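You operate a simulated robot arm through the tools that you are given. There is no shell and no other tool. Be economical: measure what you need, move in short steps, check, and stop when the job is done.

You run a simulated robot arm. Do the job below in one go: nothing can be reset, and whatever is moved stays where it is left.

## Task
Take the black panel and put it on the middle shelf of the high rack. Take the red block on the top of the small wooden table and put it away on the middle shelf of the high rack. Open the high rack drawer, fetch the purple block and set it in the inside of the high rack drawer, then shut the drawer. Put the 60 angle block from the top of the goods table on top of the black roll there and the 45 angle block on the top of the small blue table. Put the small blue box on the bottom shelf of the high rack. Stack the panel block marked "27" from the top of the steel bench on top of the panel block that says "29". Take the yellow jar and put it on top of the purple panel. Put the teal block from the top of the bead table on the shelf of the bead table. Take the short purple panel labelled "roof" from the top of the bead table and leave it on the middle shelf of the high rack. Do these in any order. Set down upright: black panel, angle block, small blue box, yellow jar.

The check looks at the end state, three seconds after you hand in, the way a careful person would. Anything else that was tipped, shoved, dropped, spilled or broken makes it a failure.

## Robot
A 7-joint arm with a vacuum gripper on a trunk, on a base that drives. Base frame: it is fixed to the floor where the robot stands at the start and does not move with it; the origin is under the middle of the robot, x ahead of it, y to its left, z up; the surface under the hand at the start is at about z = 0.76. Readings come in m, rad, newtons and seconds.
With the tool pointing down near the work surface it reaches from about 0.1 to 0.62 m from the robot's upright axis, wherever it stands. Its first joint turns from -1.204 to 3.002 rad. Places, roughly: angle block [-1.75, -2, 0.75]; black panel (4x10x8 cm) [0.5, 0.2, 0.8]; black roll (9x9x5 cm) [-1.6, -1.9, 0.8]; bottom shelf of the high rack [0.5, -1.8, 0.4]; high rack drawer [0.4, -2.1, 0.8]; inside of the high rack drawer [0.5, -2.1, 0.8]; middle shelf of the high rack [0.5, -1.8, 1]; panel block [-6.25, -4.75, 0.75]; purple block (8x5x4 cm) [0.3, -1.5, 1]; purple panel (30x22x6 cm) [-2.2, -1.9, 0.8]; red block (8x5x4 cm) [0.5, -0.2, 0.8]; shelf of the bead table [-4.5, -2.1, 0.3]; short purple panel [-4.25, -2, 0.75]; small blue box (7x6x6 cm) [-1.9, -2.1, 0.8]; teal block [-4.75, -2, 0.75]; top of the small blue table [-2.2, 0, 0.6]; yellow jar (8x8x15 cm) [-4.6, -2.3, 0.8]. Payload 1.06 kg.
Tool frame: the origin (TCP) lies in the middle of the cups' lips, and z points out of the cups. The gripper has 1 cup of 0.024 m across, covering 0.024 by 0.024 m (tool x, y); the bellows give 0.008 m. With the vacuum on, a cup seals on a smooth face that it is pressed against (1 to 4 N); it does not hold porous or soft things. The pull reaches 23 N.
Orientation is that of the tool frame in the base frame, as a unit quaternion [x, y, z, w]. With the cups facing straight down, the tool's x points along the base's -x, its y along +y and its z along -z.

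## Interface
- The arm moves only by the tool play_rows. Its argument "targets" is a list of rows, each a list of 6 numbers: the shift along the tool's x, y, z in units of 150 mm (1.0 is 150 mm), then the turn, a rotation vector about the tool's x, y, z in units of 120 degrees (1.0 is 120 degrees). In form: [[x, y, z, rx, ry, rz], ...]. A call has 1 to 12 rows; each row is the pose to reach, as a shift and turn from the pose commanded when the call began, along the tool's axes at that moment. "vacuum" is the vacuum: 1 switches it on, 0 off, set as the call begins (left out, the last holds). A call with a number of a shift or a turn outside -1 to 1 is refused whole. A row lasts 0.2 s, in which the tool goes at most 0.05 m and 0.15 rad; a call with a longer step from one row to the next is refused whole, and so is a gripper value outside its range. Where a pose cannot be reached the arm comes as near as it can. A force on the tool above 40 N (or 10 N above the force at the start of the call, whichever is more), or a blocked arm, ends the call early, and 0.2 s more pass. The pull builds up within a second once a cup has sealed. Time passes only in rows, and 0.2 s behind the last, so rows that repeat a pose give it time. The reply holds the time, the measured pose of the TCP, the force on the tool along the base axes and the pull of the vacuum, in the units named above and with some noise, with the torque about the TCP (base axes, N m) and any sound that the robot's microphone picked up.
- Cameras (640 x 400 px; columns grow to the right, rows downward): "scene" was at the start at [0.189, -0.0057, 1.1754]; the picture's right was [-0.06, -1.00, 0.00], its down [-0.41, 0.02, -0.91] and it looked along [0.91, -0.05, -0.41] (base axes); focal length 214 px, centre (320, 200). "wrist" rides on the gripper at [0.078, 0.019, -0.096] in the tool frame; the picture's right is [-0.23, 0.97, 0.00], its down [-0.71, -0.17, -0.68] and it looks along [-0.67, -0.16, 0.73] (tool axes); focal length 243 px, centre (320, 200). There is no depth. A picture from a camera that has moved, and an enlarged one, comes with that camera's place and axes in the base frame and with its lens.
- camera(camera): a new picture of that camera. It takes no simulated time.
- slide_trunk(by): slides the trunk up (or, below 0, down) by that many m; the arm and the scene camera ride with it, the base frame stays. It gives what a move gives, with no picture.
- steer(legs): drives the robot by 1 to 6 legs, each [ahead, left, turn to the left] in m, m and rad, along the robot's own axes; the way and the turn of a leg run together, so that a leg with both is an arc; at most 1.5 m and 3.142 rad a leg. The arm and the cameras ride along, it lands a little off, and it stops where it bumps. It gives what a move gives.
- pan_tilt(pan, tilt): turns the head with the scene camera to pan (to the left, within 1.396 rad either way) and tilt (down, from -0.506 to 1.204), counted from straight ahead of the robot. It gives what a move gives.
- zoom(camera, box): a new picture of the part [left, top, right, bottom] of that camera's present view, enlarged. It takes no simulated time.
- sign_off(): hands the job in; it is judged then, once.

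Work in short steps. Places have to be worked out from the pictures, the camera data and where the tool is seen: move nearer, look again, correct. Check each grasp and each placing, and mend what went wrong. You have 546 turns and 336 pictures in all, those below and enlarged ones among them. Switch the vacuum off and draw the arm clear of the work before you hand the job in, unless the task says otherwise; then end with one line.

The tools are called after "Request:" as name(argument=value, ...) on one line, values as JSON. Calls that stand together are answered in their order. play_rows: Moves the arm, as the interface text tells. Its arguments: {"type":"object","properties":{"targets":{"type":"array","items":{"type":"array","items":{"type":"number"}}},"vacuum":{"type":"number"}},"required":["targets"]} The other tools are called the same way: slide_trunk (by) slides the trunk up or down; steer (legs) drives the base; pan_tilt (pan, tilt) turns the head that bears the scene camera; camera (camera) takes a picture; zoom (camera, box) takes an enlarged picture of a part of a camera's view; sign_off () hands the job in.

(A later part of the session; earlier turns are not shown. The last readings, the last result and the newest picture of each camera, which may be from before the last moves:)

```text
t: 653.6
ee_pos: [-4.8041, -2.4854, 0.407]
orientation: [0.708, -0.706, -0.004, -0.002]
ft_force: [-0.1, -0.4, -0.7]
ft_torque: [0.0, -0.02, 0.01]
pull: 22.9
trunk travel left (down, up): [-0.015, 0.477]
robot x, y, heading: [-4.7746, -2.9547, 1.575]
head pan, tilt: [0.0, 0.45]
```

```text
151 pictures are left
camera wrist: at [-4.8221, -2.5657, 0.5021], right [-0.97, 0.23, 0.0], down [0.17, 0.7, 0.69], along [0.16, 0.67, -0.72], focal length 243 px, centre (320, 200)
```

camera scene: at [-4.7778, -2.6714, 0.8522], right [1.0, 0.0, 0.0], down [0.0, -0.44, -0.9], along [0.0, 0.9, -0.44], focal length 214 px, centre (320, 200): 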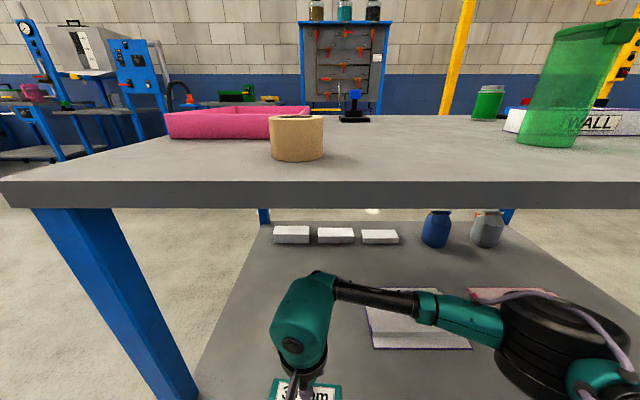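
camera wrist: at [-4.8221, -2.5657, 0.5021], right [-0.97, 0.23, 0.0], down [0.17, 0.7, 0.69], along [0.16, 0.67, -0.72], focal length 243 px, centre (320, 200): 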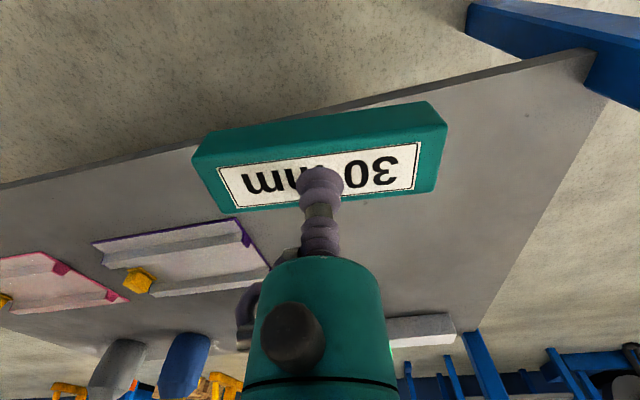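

Consistent. I'll extend 0.11 m over the shelf and begin lowering.

Request:
play_rows(targets=[[-0.25, 0, 0, 0, 0, 0], [-0.5, 0, 0, 0, 0, 0], [-0.73, 0, 0, 0, 0, 0], [-0.73, 0, 0.2, 0, 0, 0], [-0.73, 0, 0.4, 0, 0, 0]])

Request:
camera(camera="scene")

Request:
camera(camera="wrist")

```text
t: 654.8
ee_pos: [-4.8043, -2.3753, 0.3482]
orientation: [0.708, -0.706, -0.004, -0.002]
ft_force: [0.2, -0.1, -2.2]
ft_torque: [-0.01, -0.06, 0.0]
pull: 23.1
trunk travel left (down, up): [-0.015, 0.477]
robot x, y, heading: [-4.7749, -2.9462, 1.577]
head pan, tilt: [0.0, 0.45]
```

```text
150 pictures are left
camera scene: at [-4.7778, -2.6713, 0.8522], right [1.0, 0.0, 0.0], down [0.0, -0.44, -0.9], along [0.0, 0.9, -0.44], focal length 214 px, centre (320, 200)
```

scene: 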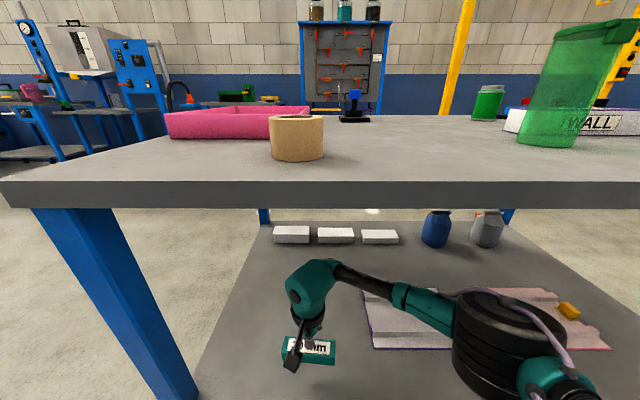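

```text
149 pictures are left
camera wrist: at [-4.8227, -2.4555, 0.4438], right [-0.97, 0.23, 0.0], down [0.17, 0.7, 0.69], along [0.16, 0.67, -0.72], focal length 243 px, centre (320, 200)
```

wrist: 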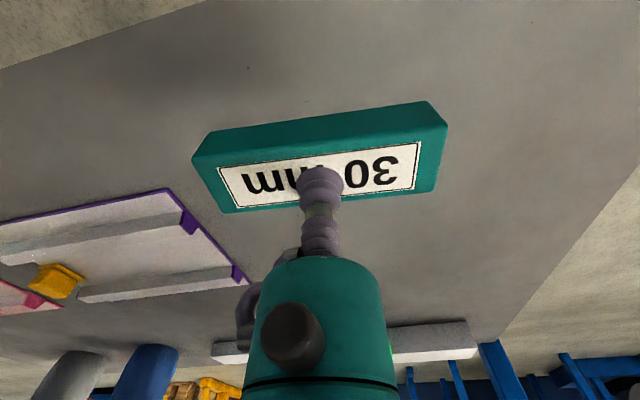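

By its apparent size the elbow is close to my camera, outside the table edge and clear of the shelf sheets. I'll continue lowering in small steps.

Request:
play_rows(targets=[[0, 0, 0.08, 0, 0, 0], [0, 0, 0.16, 0, 0, 0], [0, 0, 0.24, 0, 0, 0], [0, 0, 0.3, 0, 0, 0]])

Request:
camera(camera="wrist")

```text
t: 655.8
ee_pos: [-4.8019, -2.3772, 0.3025]
orientation: [0.708, -0.707, -0.003, -0.001]
ft_force: [0.7, 0.1, -0.9]
ft_torque: [-0.01, 0.01, 0.0]
pull: 23.2
trunk travel left (down, up): [-0.015, 0.477]
robot x, y, heading: [-4.7799, -2.9485, 1.577]
head pan, tilt: [0.0, 0.45]
```

```text
148 pictures are left
camera wrist: at [-4.8213, -2.4564, 0.398], right [-0.97, 0.23, 0.0], down [0.17, 0.7, 0.69], along [0.16, 0.67, -0.72], focal length 243 px, centre (320, 200)
```

wrist: 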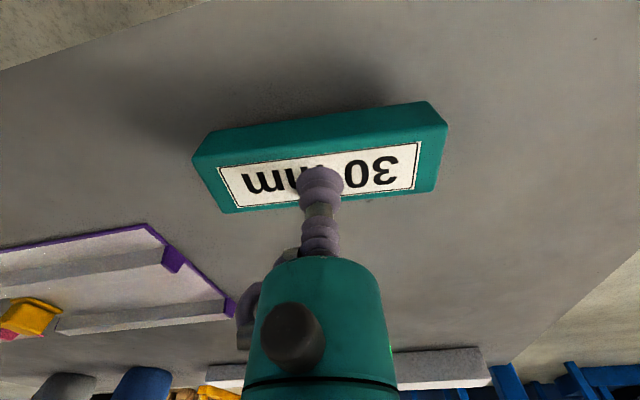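

Request:
play_rows(targets=[[0, 0, 0.03, 0, 0, 0], [0, 0, 0.06, 0, 0, 0]])

Request:
play_rows(targets=[[0, 0, 0.025, 0, 0, 0], [0, 0, 0.045, 0, 0, 0]])

Request:
play_rows(targets=[[0, 0, 0.02, 0, 0, 0], [0, 0, 0.035, 0, 0, 0]])

```text
t: 656.4
ee_pos: [-4.8028, -2.3763, 0.2938]
orientation: [0.708, -0.706, -0.003, -0.001]
ft_force: [0.8, 0.7, -1.1]
ft_torque: [-0.02, 0.03, 0.04]
pull: 23.8
trunk travel left (down, up): [-0.015, 0.477]
robot x, y, heading: [-4.7802, -2.95, 1.576]
head pan, tilt: [0.0, 0.45]
```

```text
t: 657.0
ee_pos: [-4.8032, -2.3758, 0.2882]
orientation: [0.708, -0.706, -0.005, -0.001]
ft_force: [1.6, 1.1, 16.2]
ft_torque: [-0.08, -0.05, -0.07]
pull: 22.8
trunk travel left (down, up): [-0.015, 0.477]
robot x, y, heading: [-4.778, -2.9492, 1.573]
head pan, tilt: [0.0, 0.45]
```

```text
t: 657.6
ee_pos: [-4.8025, -2.3756, 0.2826]
orientation: [0.708, -0.706, -0.004, -0.002]
ft_force: [3.0, 2.8, 19.6]
ft_torque: [-0.08, 0.0, -0.06]
pull: 22.7
trunk travel left (down, up): [-0.015, 0.477]
robot x, y, heading: [-4.7774, -2.9527, 1.576]
head pan, tilt: [0.0, 0.45]
```

Contact. I'll release, lift and withdraw horizontally from under the tabletop.

Request:
play_rows(targets=[[0, 0, -0.03, 0, 0, 0], [0, 0, -0.04, 0, 0, 0], [0, 0, -0.04, 0, 0, 0], [0, 0, -0.04, 0, 0, 0], [0, 0, -0.04, 0, 0, 0]], vacuum=0)

Request:
play_rows(targets=[[0, 0, -0.05, 0, 0, 0], [0, 0, -0.2, 0, 0, 0], [0, 0, -0.4, 0, 0, 0], [0, 0, -0.6, 0, 0, 0], [0.25, 0, -0.7, 0, 0, 0], [0.5, 0, -0.7, 0, 0, 0], [0.73, 0, -0.7, 0, 0, 0]])

Request:
steer(legs=[[-0.3, 0, 0]])

Request:
camera(camera="scene")

```text
t: 658.8
ee_pos: [-4.8035, -2.3762, 0.2875]
orientation: [0.708, -0.706, -0.004, -0.002]
ft_force: [-0.7, -0.2, 2.0]
ft_torque: [0.03, 0.0, 0.02]
pull: 0.1
trunk travel left (down, up): [-0.015, 0.477]
robot x, y, heading: [-4.78, -2.9528, 1.576]
head pan, tilt: [0.0, 0.45]
```

```text
t: 660.4
ee_pos: [-4.8033, -2.4858, 0.3931]
orientation: [0.707, -0.707, -0.003, -0.001]
ft_force: [0.5, 0.2, -0.4]
ft_torque: [-0.01, 0.0, -0.01]
pull: 0.1
trunk travel left (down, up): [-0.015, 0.477]
robot x, y, heading: [-4.7764, -2.9533, 1.58]
head pan, tilt: [0.0, 0.45]
```

```text
t: 662.4
ee_pos: [-4.8032, -2.7769, 0.3932]
orientation: [0.708, -0.706, -0.004, -0.001]
ft_force: [-0.1, 0.3, 0.8]
ft_torque: [0.0, 0.05, -0.03]
pull: 0.1
trunk travel left (down, up): [-0.015, 0.477]
robot x, y, heading: [-4.7779, -3.2392, 1.572]
head pan, tilt: [0.0, 0.45]
```

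```text
147 pictures are left
camera scene: at [-4.7768, -2.9618, 0.8521], right [1.0, 0.0, 0.0], down [0.0, -0.44, -0.9], along [0.0, 0.9, -0.44], focal length 214 px, centre (320, 200)
```

scene: 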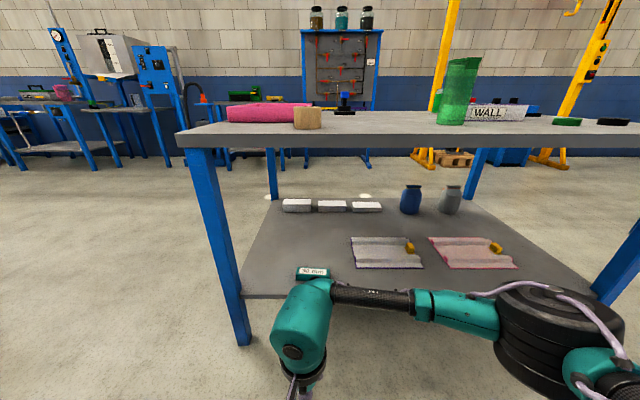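

The teal block is on the bead table's shelf. The last job is the steel bench: I'll raise the trunk and turn to look toward it.

Request:
slide_trunk(by=0.4)

Request:
play_rows(targets=[[0.1, 0, -0.3, 0, 0, 0], [0.2, 0, -0.6, 0, 0, 0], [0.3, 0, -0.9, 0, 0, 0], [0.3, 0, -1, 0, 0, 0]])

Request:
steer(legs=[[0, 0, 2.36]])

Request:
pan_tilt(pan=0.0, tilt=0.3)

Request:
camera(camera="scene")

```text
t: 666.2
ee_pos: [-4.8031, -2.7765, 0.7933]
orientation: [0.708, -0.706, -0.003, 0.0]
ft_force: [0.3, 0.1, -0.6]
ft_torque: [0.0, 0.03, 0.0]
pull: 0.0
trunk travel left (down, up): [-0.415, 0.077]
robot x, y, heading: [-4.7737, -3.2356, 1.573]
head pan, tilt: [0.0, 0.45]
```

```text
t: 667.2
ee_pos: [-4.8029, -2.8241, 0.9427]
orientation: [0.707, -0.707, -0.003, -0.002]
ft_force: [0.1, -0.6, -0.4]
ft_torque: [0.0, 0.02, 0.04]
pull: 0.1
trunk travel left (down, up): [-0.415, 0.077]
robot x, y, heading: [-4.7757, -3.2395, 1.575]
head pan, tilt: [0.0, 0.45]
```

```text
t: 673.2
ee_pos: [-5.0543, -3.5532, 0.9424]
orientation: [0.923, 0.384, -0.003, 0.002]
ft_force: [0.2, -0.4, -0.4]
ft_torque: [0.03, -0.02, -0.01]
pull: 0.1
trunk travel left (down, up): [-0.415, 0.077]
robot x, y, heading: [-4.7779, -3.24, -2.356]
head pan, tilt: [0.0, 0.45]
```

```text
t: 673.9
ee_pos: [-5.054, -3.5533, 0.9445]
orientation: [0.923, 0.385, -0.002, 0.002]
ft_force: [0.0, -0.4, -0.7]
ft_torque: [0.04, -0.01, -0.02]
pull: 0.1
trunk travel left (down, up): [-0.415, 0.077]
robot x, y, heading: [-4.7767, -3.2407, -2.355]
head pan, tilt: [0.0, 0.3]
```

```text
146 pictures are left
camera scene: at [-4.8893, -3.3548, 1.2828], right [-0.71, 0.7, 0.0], down [0.21, 0.21, -0.96], along [-0.67, -0.68, -0.3], focal length 214 px, centre (320, 200)
```

scene: 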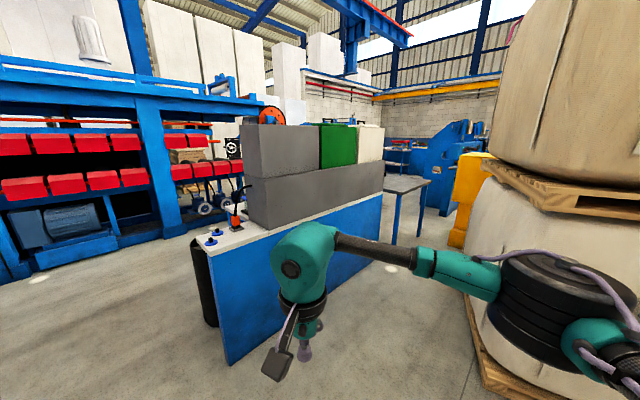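

Sacks on a pallet stand at right; ahead is a blue bench with large blocks, and a steel table beyond. I'll move closer, face -y, and look around.

Request:
steer(legs=[[0.4, 0, 0], [0, 0, 0.78]])

Request:
pan_tilt(pan=-0.7, tilt=0.25)

Request:
camera(camera="scene")

Request:
pan_tilt(pan=-0.1, tilt=0.3)

Request:
camera(camera="scene")

```text
t: 678.5
ee_pos: [-5.0337, -3.9343, 0.9424]
orientation: [0.708, 0.706, -0.001, 0.003]
ft_force: [0.4, 0.0, 0.0]
ft_torque: [0.0, -0.03, 0.01]
pull: 0.0
trunk travel left (down, up): [-0.415, 0.077]
robot x, y, heading: [-5.0541, -3.5176, -1.574]
head pan, tilt: [0.0, 0.3]
```

```text
t: 679.5
ee_pos: [-5.0337, -3.9348, 0.9432]
orientation: [0.709, 0.705, -0.002, 0.004]
ft_force: [0.5, 0.5, 0.0]
ft_torque: [-0.01, 0.03, -0.02]
pull: 0.1
trunk travel left (down, up): [-0.415, 0.077]
robot x, y, heading: [-5.0545, -3.5182, -1.575]
head pan, tilt: [-0.7, 0.25]
```

```text
145 pictures are left
camera scene: at [-5.1164, -3.656, 1.2876], right [-0.76, 0.65, 0.0], down [0.16, 0.19, -0.97], along [-0.63, -0.74, -0.25], focal length 214 px, centre (320, 200)
```

scene: 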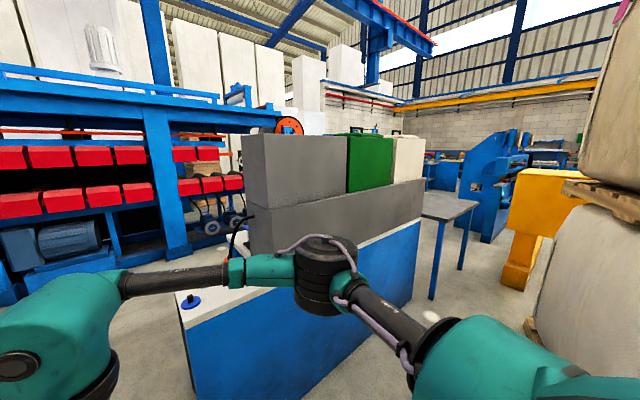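

```text
t: 680.5
ee_pos: [-5.0339, -3.9345, 0.943]
orientation: [0.71, 0.705, -0.002, 0.004]
ft_force: [0.0, 0.7, 0.6]
ft_torque: [-0.01, -0.01, 0.01]
pull: 0.1
trunk travel left (down, up): [-0.415, 0.077]
robot x, y, heading: [-5.0527, -3.5143, -1.578]
head pan, tilt: [-0.099, 0.3]
```

```text
144 pictures are left
camera scene: at [-5.0657, -3.6776, 1.2828], right [-0.99, 0.1, 0.0], down [0.03, 0.29, -0.96], along [-0.1, -0.95, -0.3], focal length 214 px, centre (320, 200)
```

scene: 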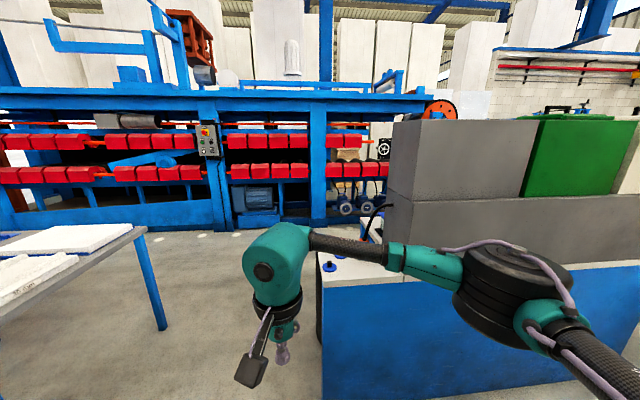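

The steel table I want is further right (x≲-6.5). I'll tuck the arm a bit and slide right along the lane between the counter and the pallet.

Request:
play_rows(targets=[[0.2, 0, 0, 0, 0, 0], [0.4, 0, 0, 0, 0, 0], [0.6, 0, 0, 0, 0, 0]])

Request:
steer(legs=[[0.35, 0, 0], [0, -0.7, 0]])

Request:
pan_tilt(pan=-0.8, tilt=0.3)

Request:
camera(camera="scene")

```text
t: 681.3
ee_pos: [-5.0322, -3.845, 0.9419]
orientation: [0.709, 0.705, -0.001, 0.003]
ft_force: [-0.3, 0.5, -1.1]
ft_torque: [0.04, 0.04, 0.03]
pull: 0.0
trunk travel left (down, up): [-0.415, 0.077]
robot x, y, heading: [-5.0598, -3.5156, -1.576]
head pan, tilt: [-0.099, 0.3]
```

```text
t: 689.7
ee_pos: [-5.724, -4.1891, 0.9422]
orientation: [0.709, 0.705, -0.001, 0.004]
ft_force: [-0.7, 1.6, 0.3]
ft_torque: [-0.01, 0.01, -0.03]
pull: 0.0
trunk travel left (down, up): [-0.415, 0.077]
robot x, y, heading: [-5.7483, -3.8614, -1.573]
head pan, tilt: [-0.099, 0.3]
```

```text
t: 690.8
ee_pos: [-5.726, -4.189, 0.9417]
orientation: [0.71, 0.704, -0.002, 0.004]
ft_force: [-0.6, 0.3, 0.0]
ft_torque: [0.0, -0.01, 0.02]
pull: 0.0
trunk travel left (down, up): [-0.415, 0.077]
robot x, y, heading: [-5.7473, -3.8621, -1.573]
head pan, tilt: [-0.799, 0.3]
```

```text
143 pictures are left
camera scene: at [-5.816, -3.9914, 1.2828], right [-0.69, 0.72, 0.0], down [0.21, 0.21, -0.96], along [-0.69, -0.66, -0.3], focal length 214 px, centre (320, 200)
```

scene: 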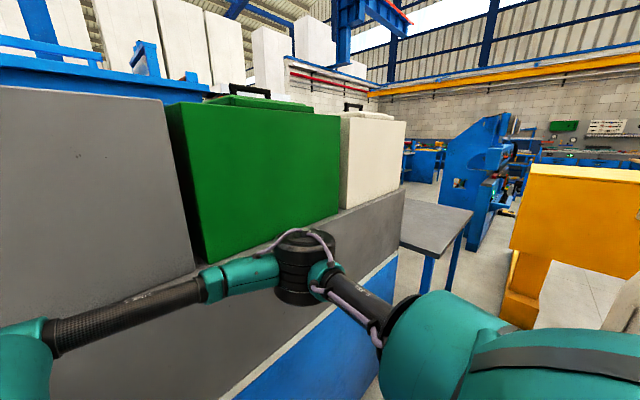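

Request:
steer(legs=[[0, -0.75, 0]])

Request:
pan_tilt(pan=-0.3, tilt=0.5)

Request:
camera(camera="scene")

Request:
pan_tilt(pan=-1.2, tilt=0.3)

Request:
camera(camera="scene")

```text
t: 697.8
ee_pos: [-6.4779, -4.1887, 0.9424]
orientation: [0.705, 0.709, 0.0, 0.004]
ft_force: [-0.1, 0.9, 0.6]
ft_torque: [0.01, 0.0, -0.01]
pull: 0.0
trunk travel left (down, up): [-0.415, 0.077]
robot x, y, heading: [-6.5057, -3.8558, -1.561]
head pan, tilt: [-0.799, 0.3]
```

```text
t: 698.7
ee_pos: [-6.4783, -4.1883, 0.9411]
orientation: [0.705, 0.71, -0.002, 0.004]
ft_force: [0.4, -0.7, -0.6]
ft_torque: [-0.01, 0.02, 0.0]
pull: 0.0
trunk travel left (down, up): [-0.415, 0.077]
robot x, y, heading: [-6.5053, -3.8592, -1.563]
head pan, tilt: [-0.3, 0.499]
```

```text
142 pictures are left
camera scene: at [-6.5309, -4.014, 1.2645], right [-0.96, 0.29, 0.0], down [0.14, 0.46, -0.88], along [-0.25, -0.84, -0.48], focal length 214 px, centre (320, 200)
```

scene: 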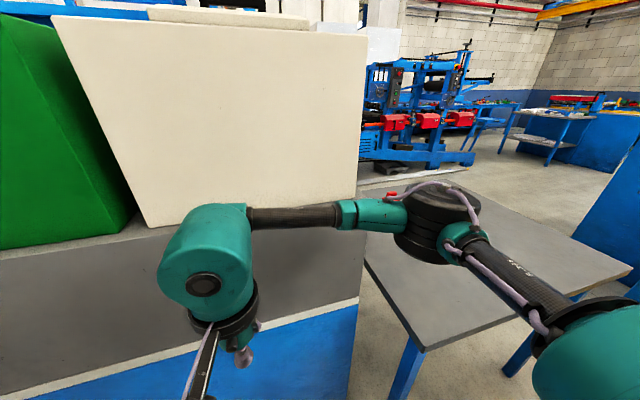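

```text
t: 699.9
ee_pos: [-6.4784, -4.1882, 0.942]
orientation: [0.704, 0.71, -0.001, 0.003]
ft_force: [-1.0, -0.7, 0.2]
ft_torque: [0.03, 0.02, 0.03]
pull: 0.0
trunk travel left (down, up): [-0.415, 0.077]
robot x, y, heading: [-6.5067, -3.8609, -1.566]
head pan, tilt: [-1.201, 0.3]
```

```text
141 pictures are left
camera scene: at [-6.5913, -3.9613, 1.2828], right [-0.37, 0.93, 0.0], down [0.28, 0.11, -0.96], along [-0.89, -0.35, -0.3], focal length 214 px, centre (320, 200)
```

scene: 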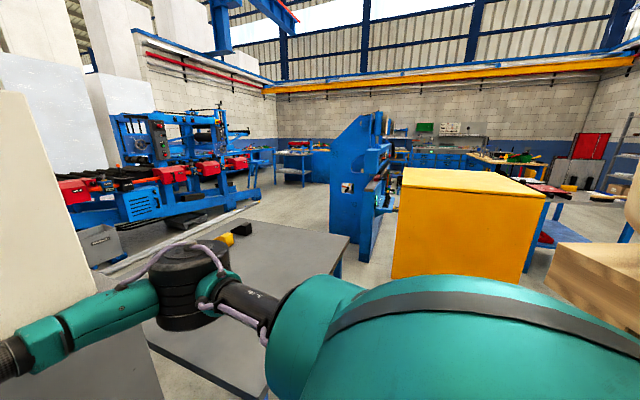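

I need to find the panel blocks marked 27 and 29. I'll zoom in on the items on the steel table's far side.

Request:
zoom(camera="scene", box=[130, 200, 370, 330])

Request:
pan_tilt(pan=-0.6, tilt=0.5)

Request:
slide_trunk(by=0.07)

Request:
camera(camera="scene")

Request:
camera(camera="wrist")

```text
2.67 times, centred on (250, 265) of scene
camera zoom: at [-6.5913, -3.9613, 1.2828], right [-0.37, 0.93, 0.0], down [0.28, 0.11, -0.96], along [-0.89, -0.35, -0.3], focal length 572 px, centre (507, 27)
```

zoom: 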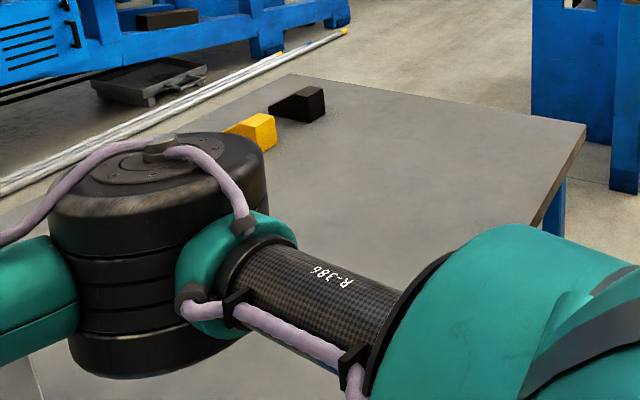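

```text
t: 700.9
ee_pos: [-6.4784, -4.1876, 0.9421]
orientation: [0.705, 0.709, -0.001, 0.003]
ft_force: [-0.1, 0.2, -0.1]
ft_torque: [0.0, -0.05, 0.03]
pull: 0.1
trunk travel left (down, up): [-0.415, 0.077]
robot x, y, heading: [-6.5048, -3.859, -1.563]
head pan, tilt: [-0.6, 0.499]
```

```text
t: 702.0
ee_pos: [-6.4771, -4.1874, 1.0116]
orientation: [0.704, 0.71, -0.001, 0.003]
ft_force: [-0.1, -0.2, -0.5]
ft_torque: [0.0, 0.02, 0.03]
pull: 0.1
trunk travel left (down, up): [-0.485, 0.007]
robot x, y, heading: [-6.508, -3.861, -1.563]
head pan, tilt: [-0.6, 0.499]
```

```text
139 pictures are left
camera scene: at [-6.5559, -3.9446, 1.3434], right [-0.83, 0.56, 0.0], down [0.27, 0.4, -0.88], along [-0.49, -0.73, -0.48], focal length 214 px, centre (320, 200)
```

scene: 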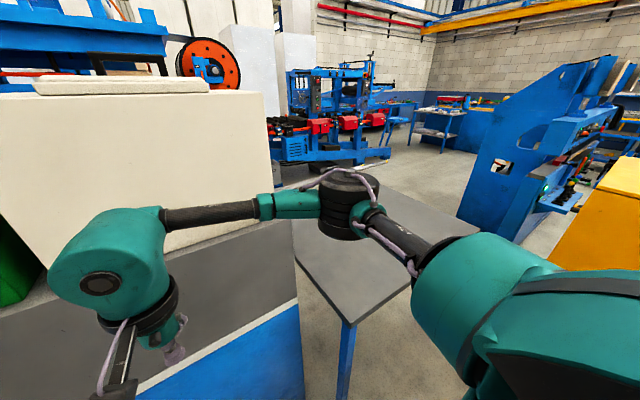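

```text
138 pictures are left
camera wrist: at [-6.4607, -4.1096, 1.1062], right [0.97, -0.23, 0.0], down [-0.17, -0.71, 0.69], along [-0.15, -0.67, -0.73], focal length 243 px, centre (320, 200)
```

wrist: 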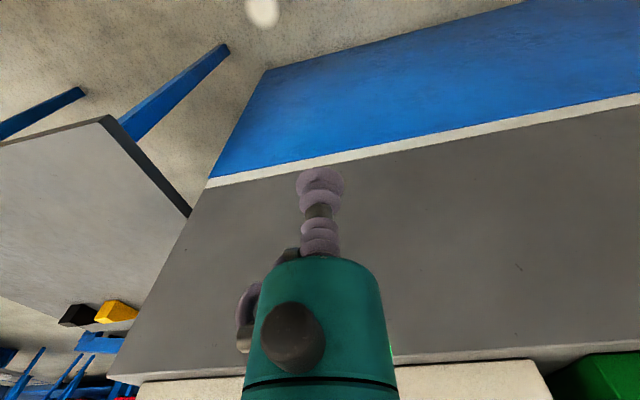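

The steel table (left edge x≈-6.82, front y≈-4.19) has a yellow and a black item at its back. I'll move right 0.6 m so I face it and look.

Request:
steer(legs=[[0, -0.6, 0]])

Request:
pan_tilt(pan=0.2, tilt=0.5)

Request:
camera(camera="scene")

Request:
camera(camera="wrist")

```text
t: 705.7
ee_pos: [-6.8399, -4.1996, 1.0092]
orientation: [0.706, 0.708, 0.0, 0.001]
ft_force: [-0.3, -0.1, -0.1]
ft_torque: [-0.05, -0.02, -0.02]
pull: 0.0
trunk travel left (down, up): [-0.485, 0.007]
robot x, y, heading: [-6.8691, -3.87, -1.566]
head pan, tilt: [-0.6, 0.499]
stopped in leg 1: the robot was blocked; the commanded pose is now the measured one
```

```text
t: 706.9
ee_pos: [-6.8398, -4.2003, 1.0099]
orientation: [0.707, 0.708, 0.0, 0.002]
ft_force: [0.2, 0.0, -1.0]
ft_torque: [0.01, -0.02, -0.01]
pull: 0.1
trunk travel left (down, up): [-0.485, 0.007]
robot x, y, heading: [-6.8637, -3.8652, -1.571]
head pan, tilt: [0.201, 0.499]
```

```text
137 pictures are left
camera scene: at [-6.8474, -3.9718, 1.3432], right [-0.98, -0.2, 0.0], down [-0.1, 0.47, -0.88], along [0.18, -0.86, -0.48], focal length 214 px, centre (320, 200)
```

scene: 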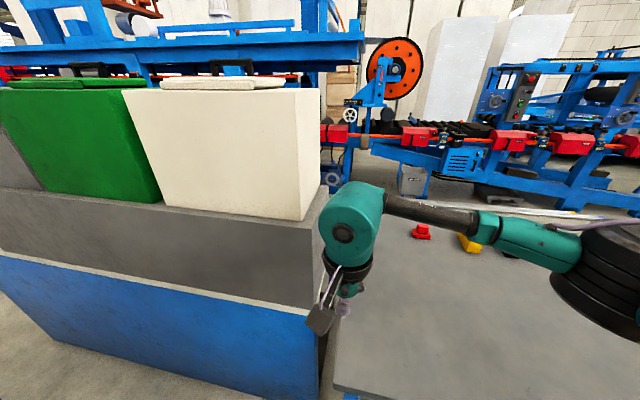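

```text
136 pictures are left
camera wrist: at [-6.8226, -4.1225, 1.1059], right [0.97, -0.23, 0.0], down [-0.17, -0.71, 0.69], along [-0.16, -0.67, -0.73], focal length 243 px, centre (320, 200)
```

wrist: 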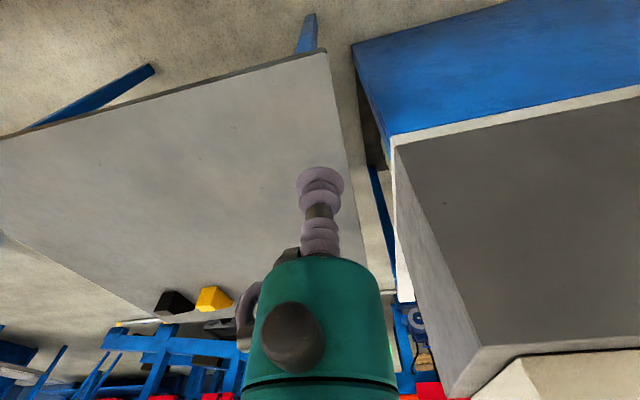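

The drive was blocked at x≈-6.87, so I need to see what's on my right and whether anything got moved.

Request:
pan_tilt(pan=-1.35, tilt=0.6)

Request:
camera(camera="scene")

Request:
pan_tilt(pan=-0.5, tilt=0.9)

Request:
camera(camera="scene")

```text
t: 708.5
ee_pos: [-6.8414, -4.2017, 1.0106]
orientation: [0.707, 0.707, -0.001, 0.001]
ft_force: [-0.6, -0.4, 0.0]
ft_torque: [0.01, -0.03, 0.03]
pull: 0.1
trunk travel left (down, up): [-0.485, 0.007]
robot x, y, heading: [-6.8663, -3.8669, -1.565]
head pan, tilt: [-1.349, 0.6]
```

```text
135 pictures are left
camera scene: at [-6.9517, -3.9031, 1.3343], right [-0.22, 0.97, 0.0], down [0.55, 0.13, -0.82], along [-0.8, -0.18, -0.57], focal length 214 px, centre (320, 200)
```

scene: 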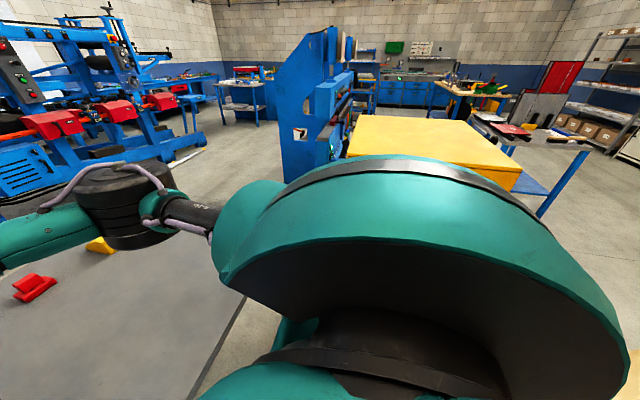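

```text
t: 709.6
ee_pos: [-6.84, -4.1999, 1.0102]
orientation: [0.707, 0.708, 0.0, 0.001]
ft_force: [1.5, 0.3, 0.4]
ft_torque: [0.0, 0.0, 0.02]
pull: 0.0
trunk travel left (down, up): [-0.485, 0.007]
robot x, y, heading: [-6.8655, -3.8691, -1.568]
head pan, tilt: [-0.499, 0.901]
```

```text
134 pictures are left
camera scene: at [-6.9016, -3.9497, 1.3092], right [-0.88, 0.48, 0.0], down [0.37, 0.69, -0.62], along [-0.3, -0.54, -0.79], focal length 214 px, centre (320, 200)
```

scene: 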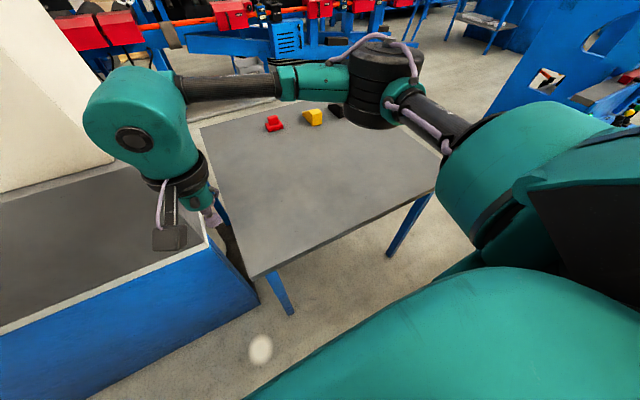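

The base rear probably touched the heavy pallet, and nothing appears displaced. The steel table here only holds red, yellow and black clamps, so the 27/29 blocks may be hidden behind the tall boxes on the counter. I'll go back left and look around the counter's end.

Request:
steer(legs=[[0, 1.0, 0], [0, 1.0, 0]])

Request:
pan_tilt(pan=-0.6, tilt=0.3)

Request:
camera(camera="scene")

Request:
pan_tilt(pan=0.3, tilt=0.3)

Request:
camera(camera="scene")

```text
t: 727.7
ee_pos: [-4.8113, -4.1878, 1.0117]
orientation: [0.705, 0.71, -0.002, 0.004]
ft_force: [-0.4, 0.1, 0.2]
ft_torque: [0.01, -0.01, 0.01]
pull: 0.1
trunk travel left (down, up): [-0.485, 0.007]
robot x, y, heading: [-4.8407, -3.8594, -1.564]
head pan, tilt: [-0.499, 0.901]
```

```text
t: 728.7
ee_pos: [-4.8118, -4.1879, 1.0122]
orientation: [0.704, 0.71, -0.002, 0.005]
ft_force: [-0.7, 0.7, -0.1]
ft_torque: [0.0, 0.0, 0.01]
pull: 0.0
trunk travel left (down, up): [-0.485, 0.007]
robot x, y, heading: [-4.8379, -3.8607, -1.565]
head pan, tilt: [-0.6, 0.3]
```

```text
133 pictures are left
camera scene: at [-4.8906, -3.9472, 1.3617], right [-0.83, 0.56, 0.0], down [0.17, 0.25, -0.95], along [-0.53, -0.79, -0.3], focal length 214 px, centre (320, 200)
```

scene: 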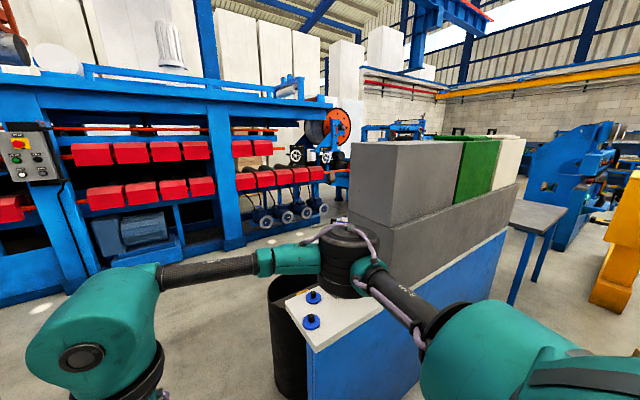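

```text
t: 729.9
ee_pos: [-4.8113, -4.1875, 1.012]
orientation: [0.704, 0.71, -0.002, 0.004]
ft_force: [-0.7, -0.3, -0.3]
ft_torque: [0.02, -0.01, 0.02]
pull: 0.1
trunk travel left (down, up): [-0.485, 0.007]
robot x, y, heading: [-4.841, -3.8539, -1.559]
head pan, tilt: [0.3, 0.3]
```

```text
132 pictures are left
camera scene: at [-4.8102, -3.9587, 1.3618], right [-0.95, -0.3, 0.0], down [-0.09, 0.28, -0.96], along [0.29, -0.91, -0.3], focal length 214 px, centre (320, 200)
```

scene: 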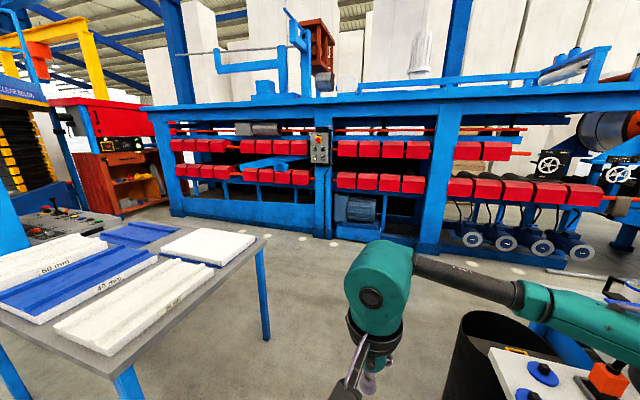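

Let me zoom in on the slab table at left and the counter end for number labels.

Request:
zoom(camera="scene", box=[0, 200, 280, 380])

Request:
zoom(camera="scene", box=[430, 290, 640, 400])

```text
2.22 times, centred on (140, 290) of scene
camera zoom: at [-4.8102, -3.9587, 1.3618], right [-0.95, -0.3, 0.0], down [-0.09, 0.28, -0.96], along [0.29, -0.91, -0.3], focal length 477 px, centre (720, 0)
```

zoom: 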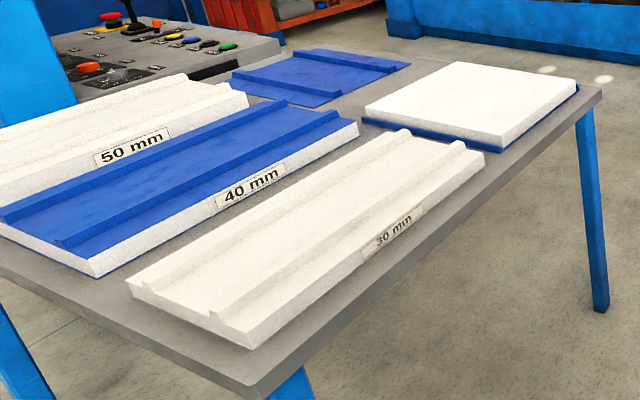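

```text
3.05 times, centred on (535, 345) of scene
camera zoom: at [-4.8102, -3.9587, 1.3618], right [-0.95, -0.3, 0.0], down [-0.09, 0.28, -0.96], along [0.29, -0.91, -0.3], focal length 654 px, centre (-335, -242)
```

zoom: 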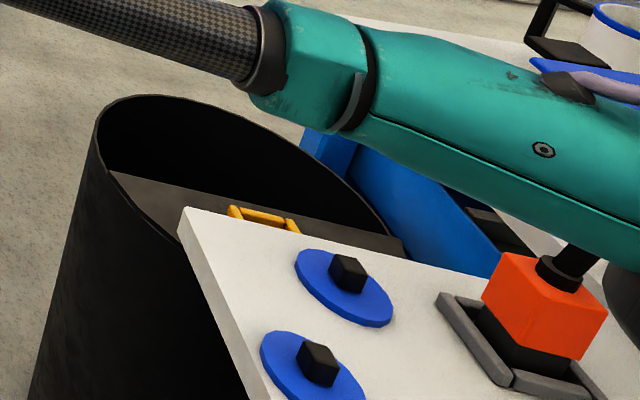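

Behind the tall boxes there's more: a cup and other items on a worktop beyond. The bench is on the counter's far side. The gap beside the barrel is too tight, so I'll go the long way round, east of the control pillar, and come along behind.

Request:
steer(legs=[[-0.4, 0, 0], [0, 1.2, 0], [0, 1.2, 0], [0, 1.0, 0]])

Request:
pan_tilt(pan=-0.2, tilt=0.35)

Request:
camera(camera="scene")

```text
t: 761.7
ee_pos: [-1.4091, -3.5886, 1.0113]
orientation: [0.682, 0.732, -0.001, 0.003]
ft_force: [-1.0, 0.4, -0.7]
ft_torque: [0.01, -0.02, -0.03]
pull: 0.1
trunk travel left (down, up): [-0.485, 0.007]
robot x, y, heading: [-1.454, -3.2618, -1.497]
head pan, tilt: [0.3, 0.3]
```

```text
t: 762.6
ee_pos: [-1.4096, -3.5876, 1.011]
orientation: [0.681, 0.732, -0.001, 0.004]
ft_force: [0.1, 0.7, 0.7]
ft_torque: [0.0, -0.01, 0.01]
pull: 0.0
trunk travel left (down, up): [-0.485, 0.007]
robot x, y, heading: [-1.4591, -3.2655, -1.499]
head pan, tilt: [-0.201, 0.351]
```

```text
129 pictures are left
camera scene: at [-1.4694, -3.3646, 1.3571], right [-0.99, 0.13, 0.0], down [0.04, 0.34, -0.94], along [-0.12, -0.93, -0.34], focal length 214 px, centre (320, 200)
```

scene: 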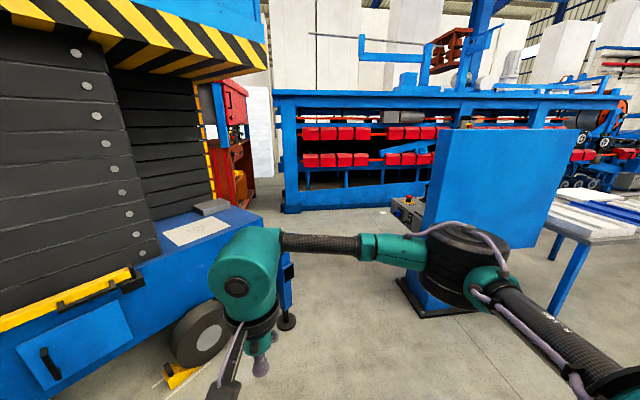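

The gap between the lift's jack foot (x≈-1.37) and the pillar (x≈-2.35) is about 1 m. I'll go through its middle at x≈-1.87.

Request:
steer(legs=[[0, 0, -0.072], [0, -0.42, 0], [1.2, 0, 0]])

Request:
pan_tilt(pan=-0.7, tilt=0.35)

Request:
camera(camera="scene")

```text
t: 773.1
ee_pos: [-1.8369, -4.8177, 1.0126]
orientation: [0.703, 0.711, -0.001, 0.005]
ft_force: [-0.3, -0.9, -0.2]
ft_torque: [0.04, 0.0, 0.01]
pull: 0.1
trunk travel left (down, up): [-0.485, 0.007]
robot x, y, heading: [-1.8648, -4.4917, -1.558]
head pan, tilt: [-0.201, 0.351]
```

```text
t: 774.0
ee_pos: [-1.8372, -4.8187, 1.0114]
orientation: [0.703, 0.711, -0.001, 0.004]
ft_force: [0.0, -0.1, 0.1]
ft_torque: [0.02, 0.02, -0.02]
pull: 0.1
trunk travel left (down, up): [-0.485, 0.007]
robot x, y, heading: [-1.8655, -4.4884, -1.556]
head pan, tilt: [-0.7, 0.351]
```

```text
128 pictures are left
camera scene: at [-1.9247, -4.5717, 1.3571], right [-0.77, 0.63, 0.0], down [0.22, 0.27, -0.94], along [-0.6, -0.73, -0.34], focal length 214 px, centre (320, 200)
```

scene: 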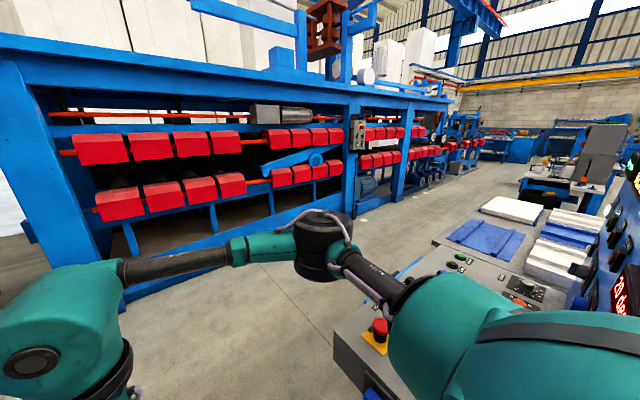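

The corridor behind is clear. I'll continue to y≈-5.6, turn to face -x and drive along it.

Request:
steer(legs=[[1.1, 0, 0], [0, 0, -1.57], [1.5, 0, 0], [0.7, 0, 0]])

Request:
pan_tilt(pan=-0.4, tilt=0.35)

Request:
camera(camera="scene")

```text
t: 794.0
ee_pos: [-4.3791, -5.6667, 1.0117]
orientation: [1.0, 0.01, -0.004, 0.002]
ft_force: [0.2, -0.9, -0.7]
ft_torque: [0.03, -0.02, 0.0]
pull: 0.1
trunk travel left (down, up): [-0.485, 0.007]
robot x, y, heading: [-4.0519, -5.6363, -3.124]
head pan, tilt: [-0.7, 0.351]
```

```text
t: 794.8
ee_pos: [-4.3795, -5.6665, 1.0106]
orientation: [1.0, 0.009, -0.004, 0.002]
ft_force: [-1.1, -0.2, -0.8]
ft_torque: [-0.01, 0.0, 0.01]
pull: 0.0
trunk travel left (down, up): [-0.485, 0.007]
robot x, y, heading: [-4.0487, -5.6315, -3.125]
head pan, tilt: [-0.4, 0.351]
```

```text
127 pictures are left
camera scene: at [-4.1453, -5.6006, 1.3571], right [0.37, 0.93, 0.0], down [0.32, -0.13, -0.94], along [-0.87, 0.35, -0.34], focal length 214 px, centre (320, 200)
```

scene: 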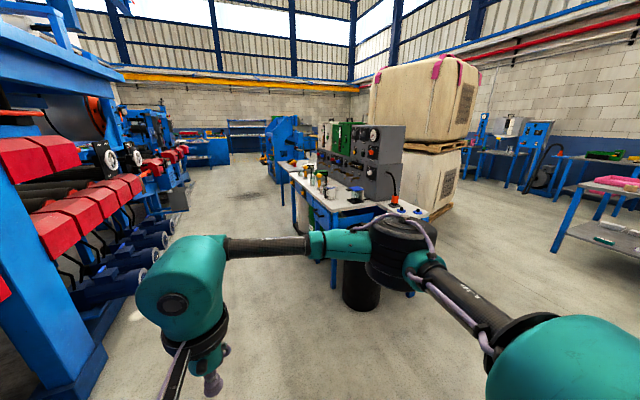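

Found it: behind the boxes is a bench with items, accessible from this side. I'll drive to x≈-6.0 and turn to face it.

Request:
steer(legs=[[1.5, 0, 0], [0.35, 0, 0], [0, 0, -1.58]])

Request:
pan_tilt(pan=0.1, tilt=0.5)

Request:
camera(camera="scene")

Request:
camera(camera="wrist")

```text
t: 807.8
ee_pos: [-5.9143, -5.3505, 1.0113]
orientation: [0.715, -0.699, -0.003, -0.001]
ft_force: [-0.6, 0.3, -0.1]
ft_torque: [-0.01, -0.01, 0.02]
pull: 0.0
trunk travel left (down, up): [-0.485, 0.007]
robot x, y, heading: [-5.8773, -5.6776, 1.599]
head pan, tilt: [-0.4, 0.351]
```

```text
t: 808.8
ee_pos: [-5.9139, -5.3505, 1.0112]
orientation: [0.716, -0.698, -0.003, -0.001]
ft_force: [-0.2, 0.6, 0.8]
ft_torque: [-0.01, 0.0, 0.01]
pull: 0.0
trunk travel left (down, up): [-0.485, 0.007]
robot x, y, heading: [-5.8805, -5.6754, 1.598]
head pan, tilt: [0.099, 0.499]
```

```text
126 pictures are left
camera scene: at [-5.8919, -5.579, 1.3434], right [0.99, 0.12, 0.0], down [0.06, -0.47, -0.88], along [-0.11, 0.87, -0.48], focal length 214 px, centre (320, 200)
```

scene: 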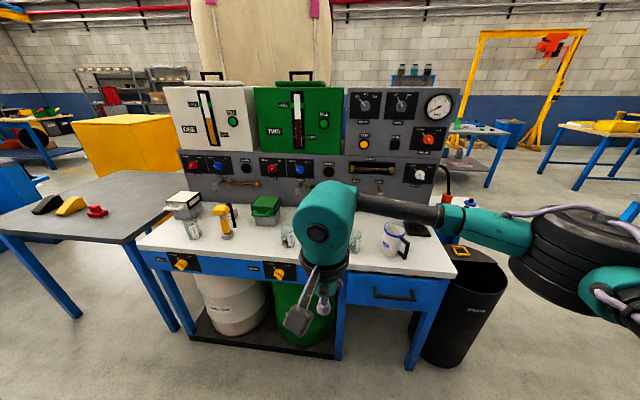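

```text
125 pictures are left
camera wrist: at [-5.9322, -5.4303, 1.1067], right [-0.98, 0.21, 0.0], down [0.16, 0.71, 0.69], along [0.14, 0.67, -0.72], focal length 243 px, centre (320, 200)
```

wrist: 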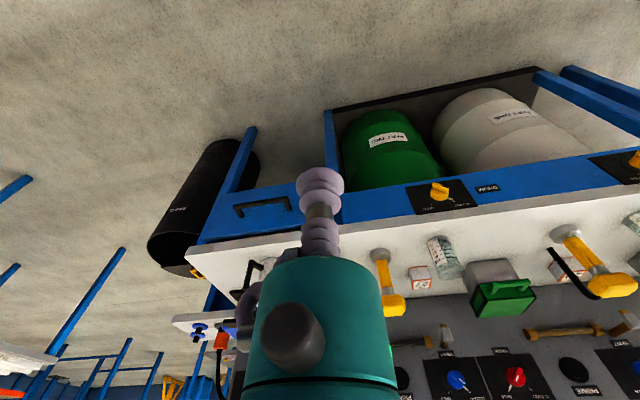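

Request:
zoom(camera="wrist", box=[360, 220, 640, 320])

Request:
zoom(camera="scene", box=[140, 180, 320, 270])

Request:
zoom(camera="scene", box=[300, 190, 480, 280])

```text
2.29 times, centred on (500, 270) of wrist
camera zoom: at [-5.9322, -5.4303, 1.1067], right [-0.98, 0.21, 0.0], down [0.16, 0.71, 0.69], along [0.14, 0.67, -0.72], focal length 555 px, centre (-91, 40)
```

zoom: 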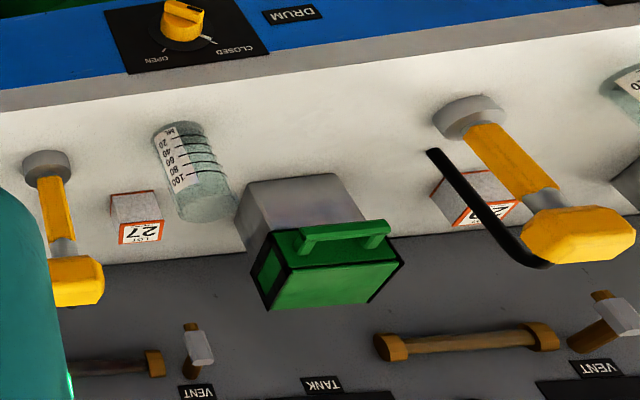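

```text
3.56 times, centred on (230, 225) of scene
camera zoom: at [-5.8919, -5.579, 1.3434], right [0.99, 0.12, 0.0], down [0.06, -0.47, -0.88], along [-0.11, 0.87, -0.48], focal length 763 px, centre (640, 111)
```

zoom: 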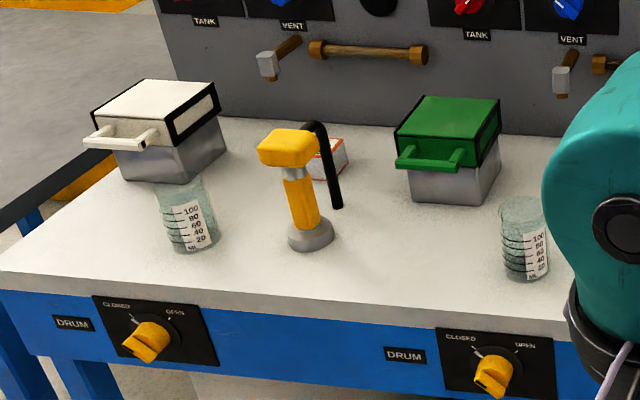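

```text
3.56 times, centred on (390, 235) of scene
camera zoom: at [-5.8919, -5.579, 1.3434], right [0.99, 0.12, 0.0], down [0.06, -0.47, -0.88], along [-0.11, 0.87, -0.48], focal length 763 px, centre (71, 76)
```

zoom: 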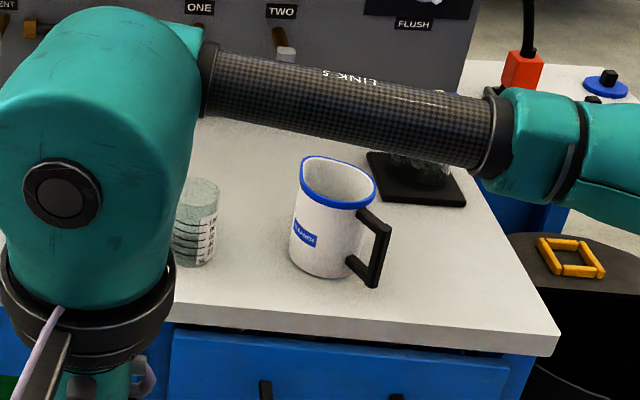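

Found them: small lot blocks. "LOT 27" is at about (-6.07, -4.79) and the other is near (-6.43, -4.76), partly behind a pump. I'll move closer and confirm the numbers.

Request:
steer(legs=[[0, 0.12, -0.03], [0.33, 0, 0]])

Request:
pan_tilt(pan=0.3, tilt=0.65)

Request:
camera(camera="scene")

Request:
camera(camera="wrist")

```text
t: 812.2
ee_pos: [-6.0183, -5.0223, 1.0121]
orientation: [-0.704, 0.71, 0.004, 0.0]
ft_force: [0.5, -0.5, -0.3]
ft_torque: [-0.02, 0.03, -0.05]
pull: 0.0
trunk travel left (down, up): [-0.485, 0.007]
robot x, y, heading: [-5.9963, -5.3527, 1.566]
head pan, tilt: [0.099, 0.499]
```

```text
t: 813.0
ee_pos: [-6.0203, -5.0225, 1.0117]
orientation: [-0.704, 0.71, 0.004, 0.001]
ft_force: [-1.2, 0.2, 0.6]
ft_torque: [0.01, -0.02, 0.0]
pull: 0.0
trunk travel left (down, up): [-0.485, 0.007]
robot x, y, heading: [-5.9928, -5.3514, 1.563]
head pan, tilt: [0.3, 0.649]
```

```text
121 pictures are left
camera scene: at [-6.0211, -5.2592, 1.3301], right [0.96, 0.29, 0.0], down [0.17, -0.58, -0.8], along [-0.23, 0.76, -0.6], focal length 214 px, centre (320, 200)
```

scene: 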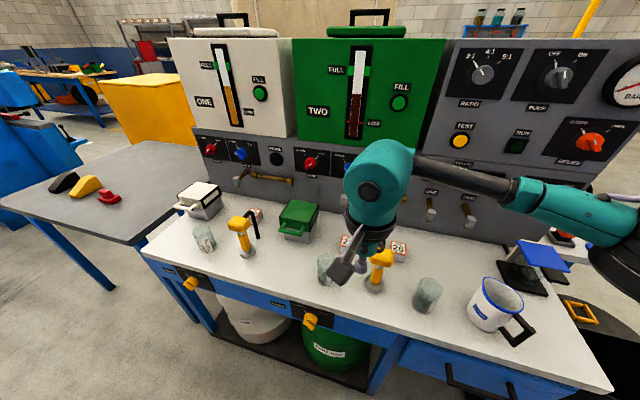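

```text
120 pictures are left
camera wrist: at [-6.0396, -5.1019, 1.1067], right [-0.97, 0.24, 0.0], down [0.18, 0.7, 0.69], along [0.17, 0.67, -0.72], focal length 243 px, centre (320, 200)
```

wrist: 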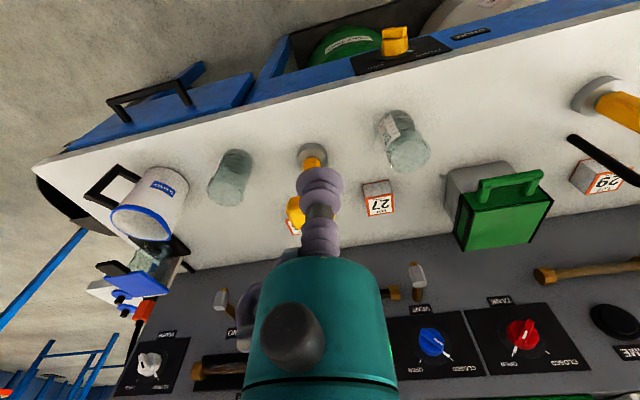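

Request:
zoom(camera="wrist", box=[340, 150, 640, 270])

Request:
zoom(camera="scene", box=[230, 180, 430, 300])

```text
2.13 times, centred on (490, 210) of wrist
camera zoom: at [-6.0396, -5.1019, 1.1067], right [-0.97, 0.24, 0.0], down [0.18, 0.7, 0.69], along [0.17, 0.67, -0.72], focal length 518 px, centre (-43, 179)
```

zoom: 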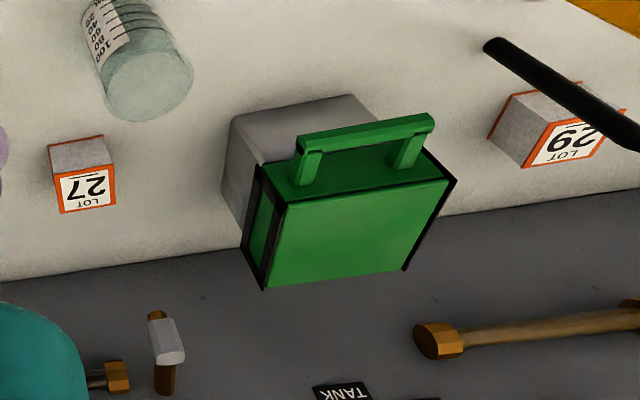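

```text
3.20 times, centred on (330, 240) of scene
camera zoom: at [-6.0211, -5.2592, 1.3301], right [0.96, 0.29, 0.0], down [0.17, -0.58, -0.8], along [-0.23, 0.76, -0.6], focal length 686 px, centre (288, 72)
```

zoom: 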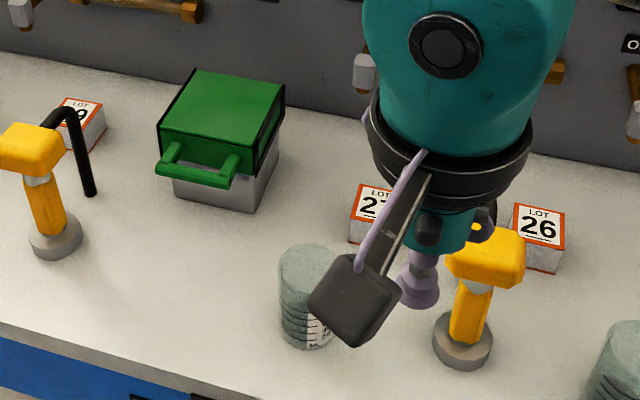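

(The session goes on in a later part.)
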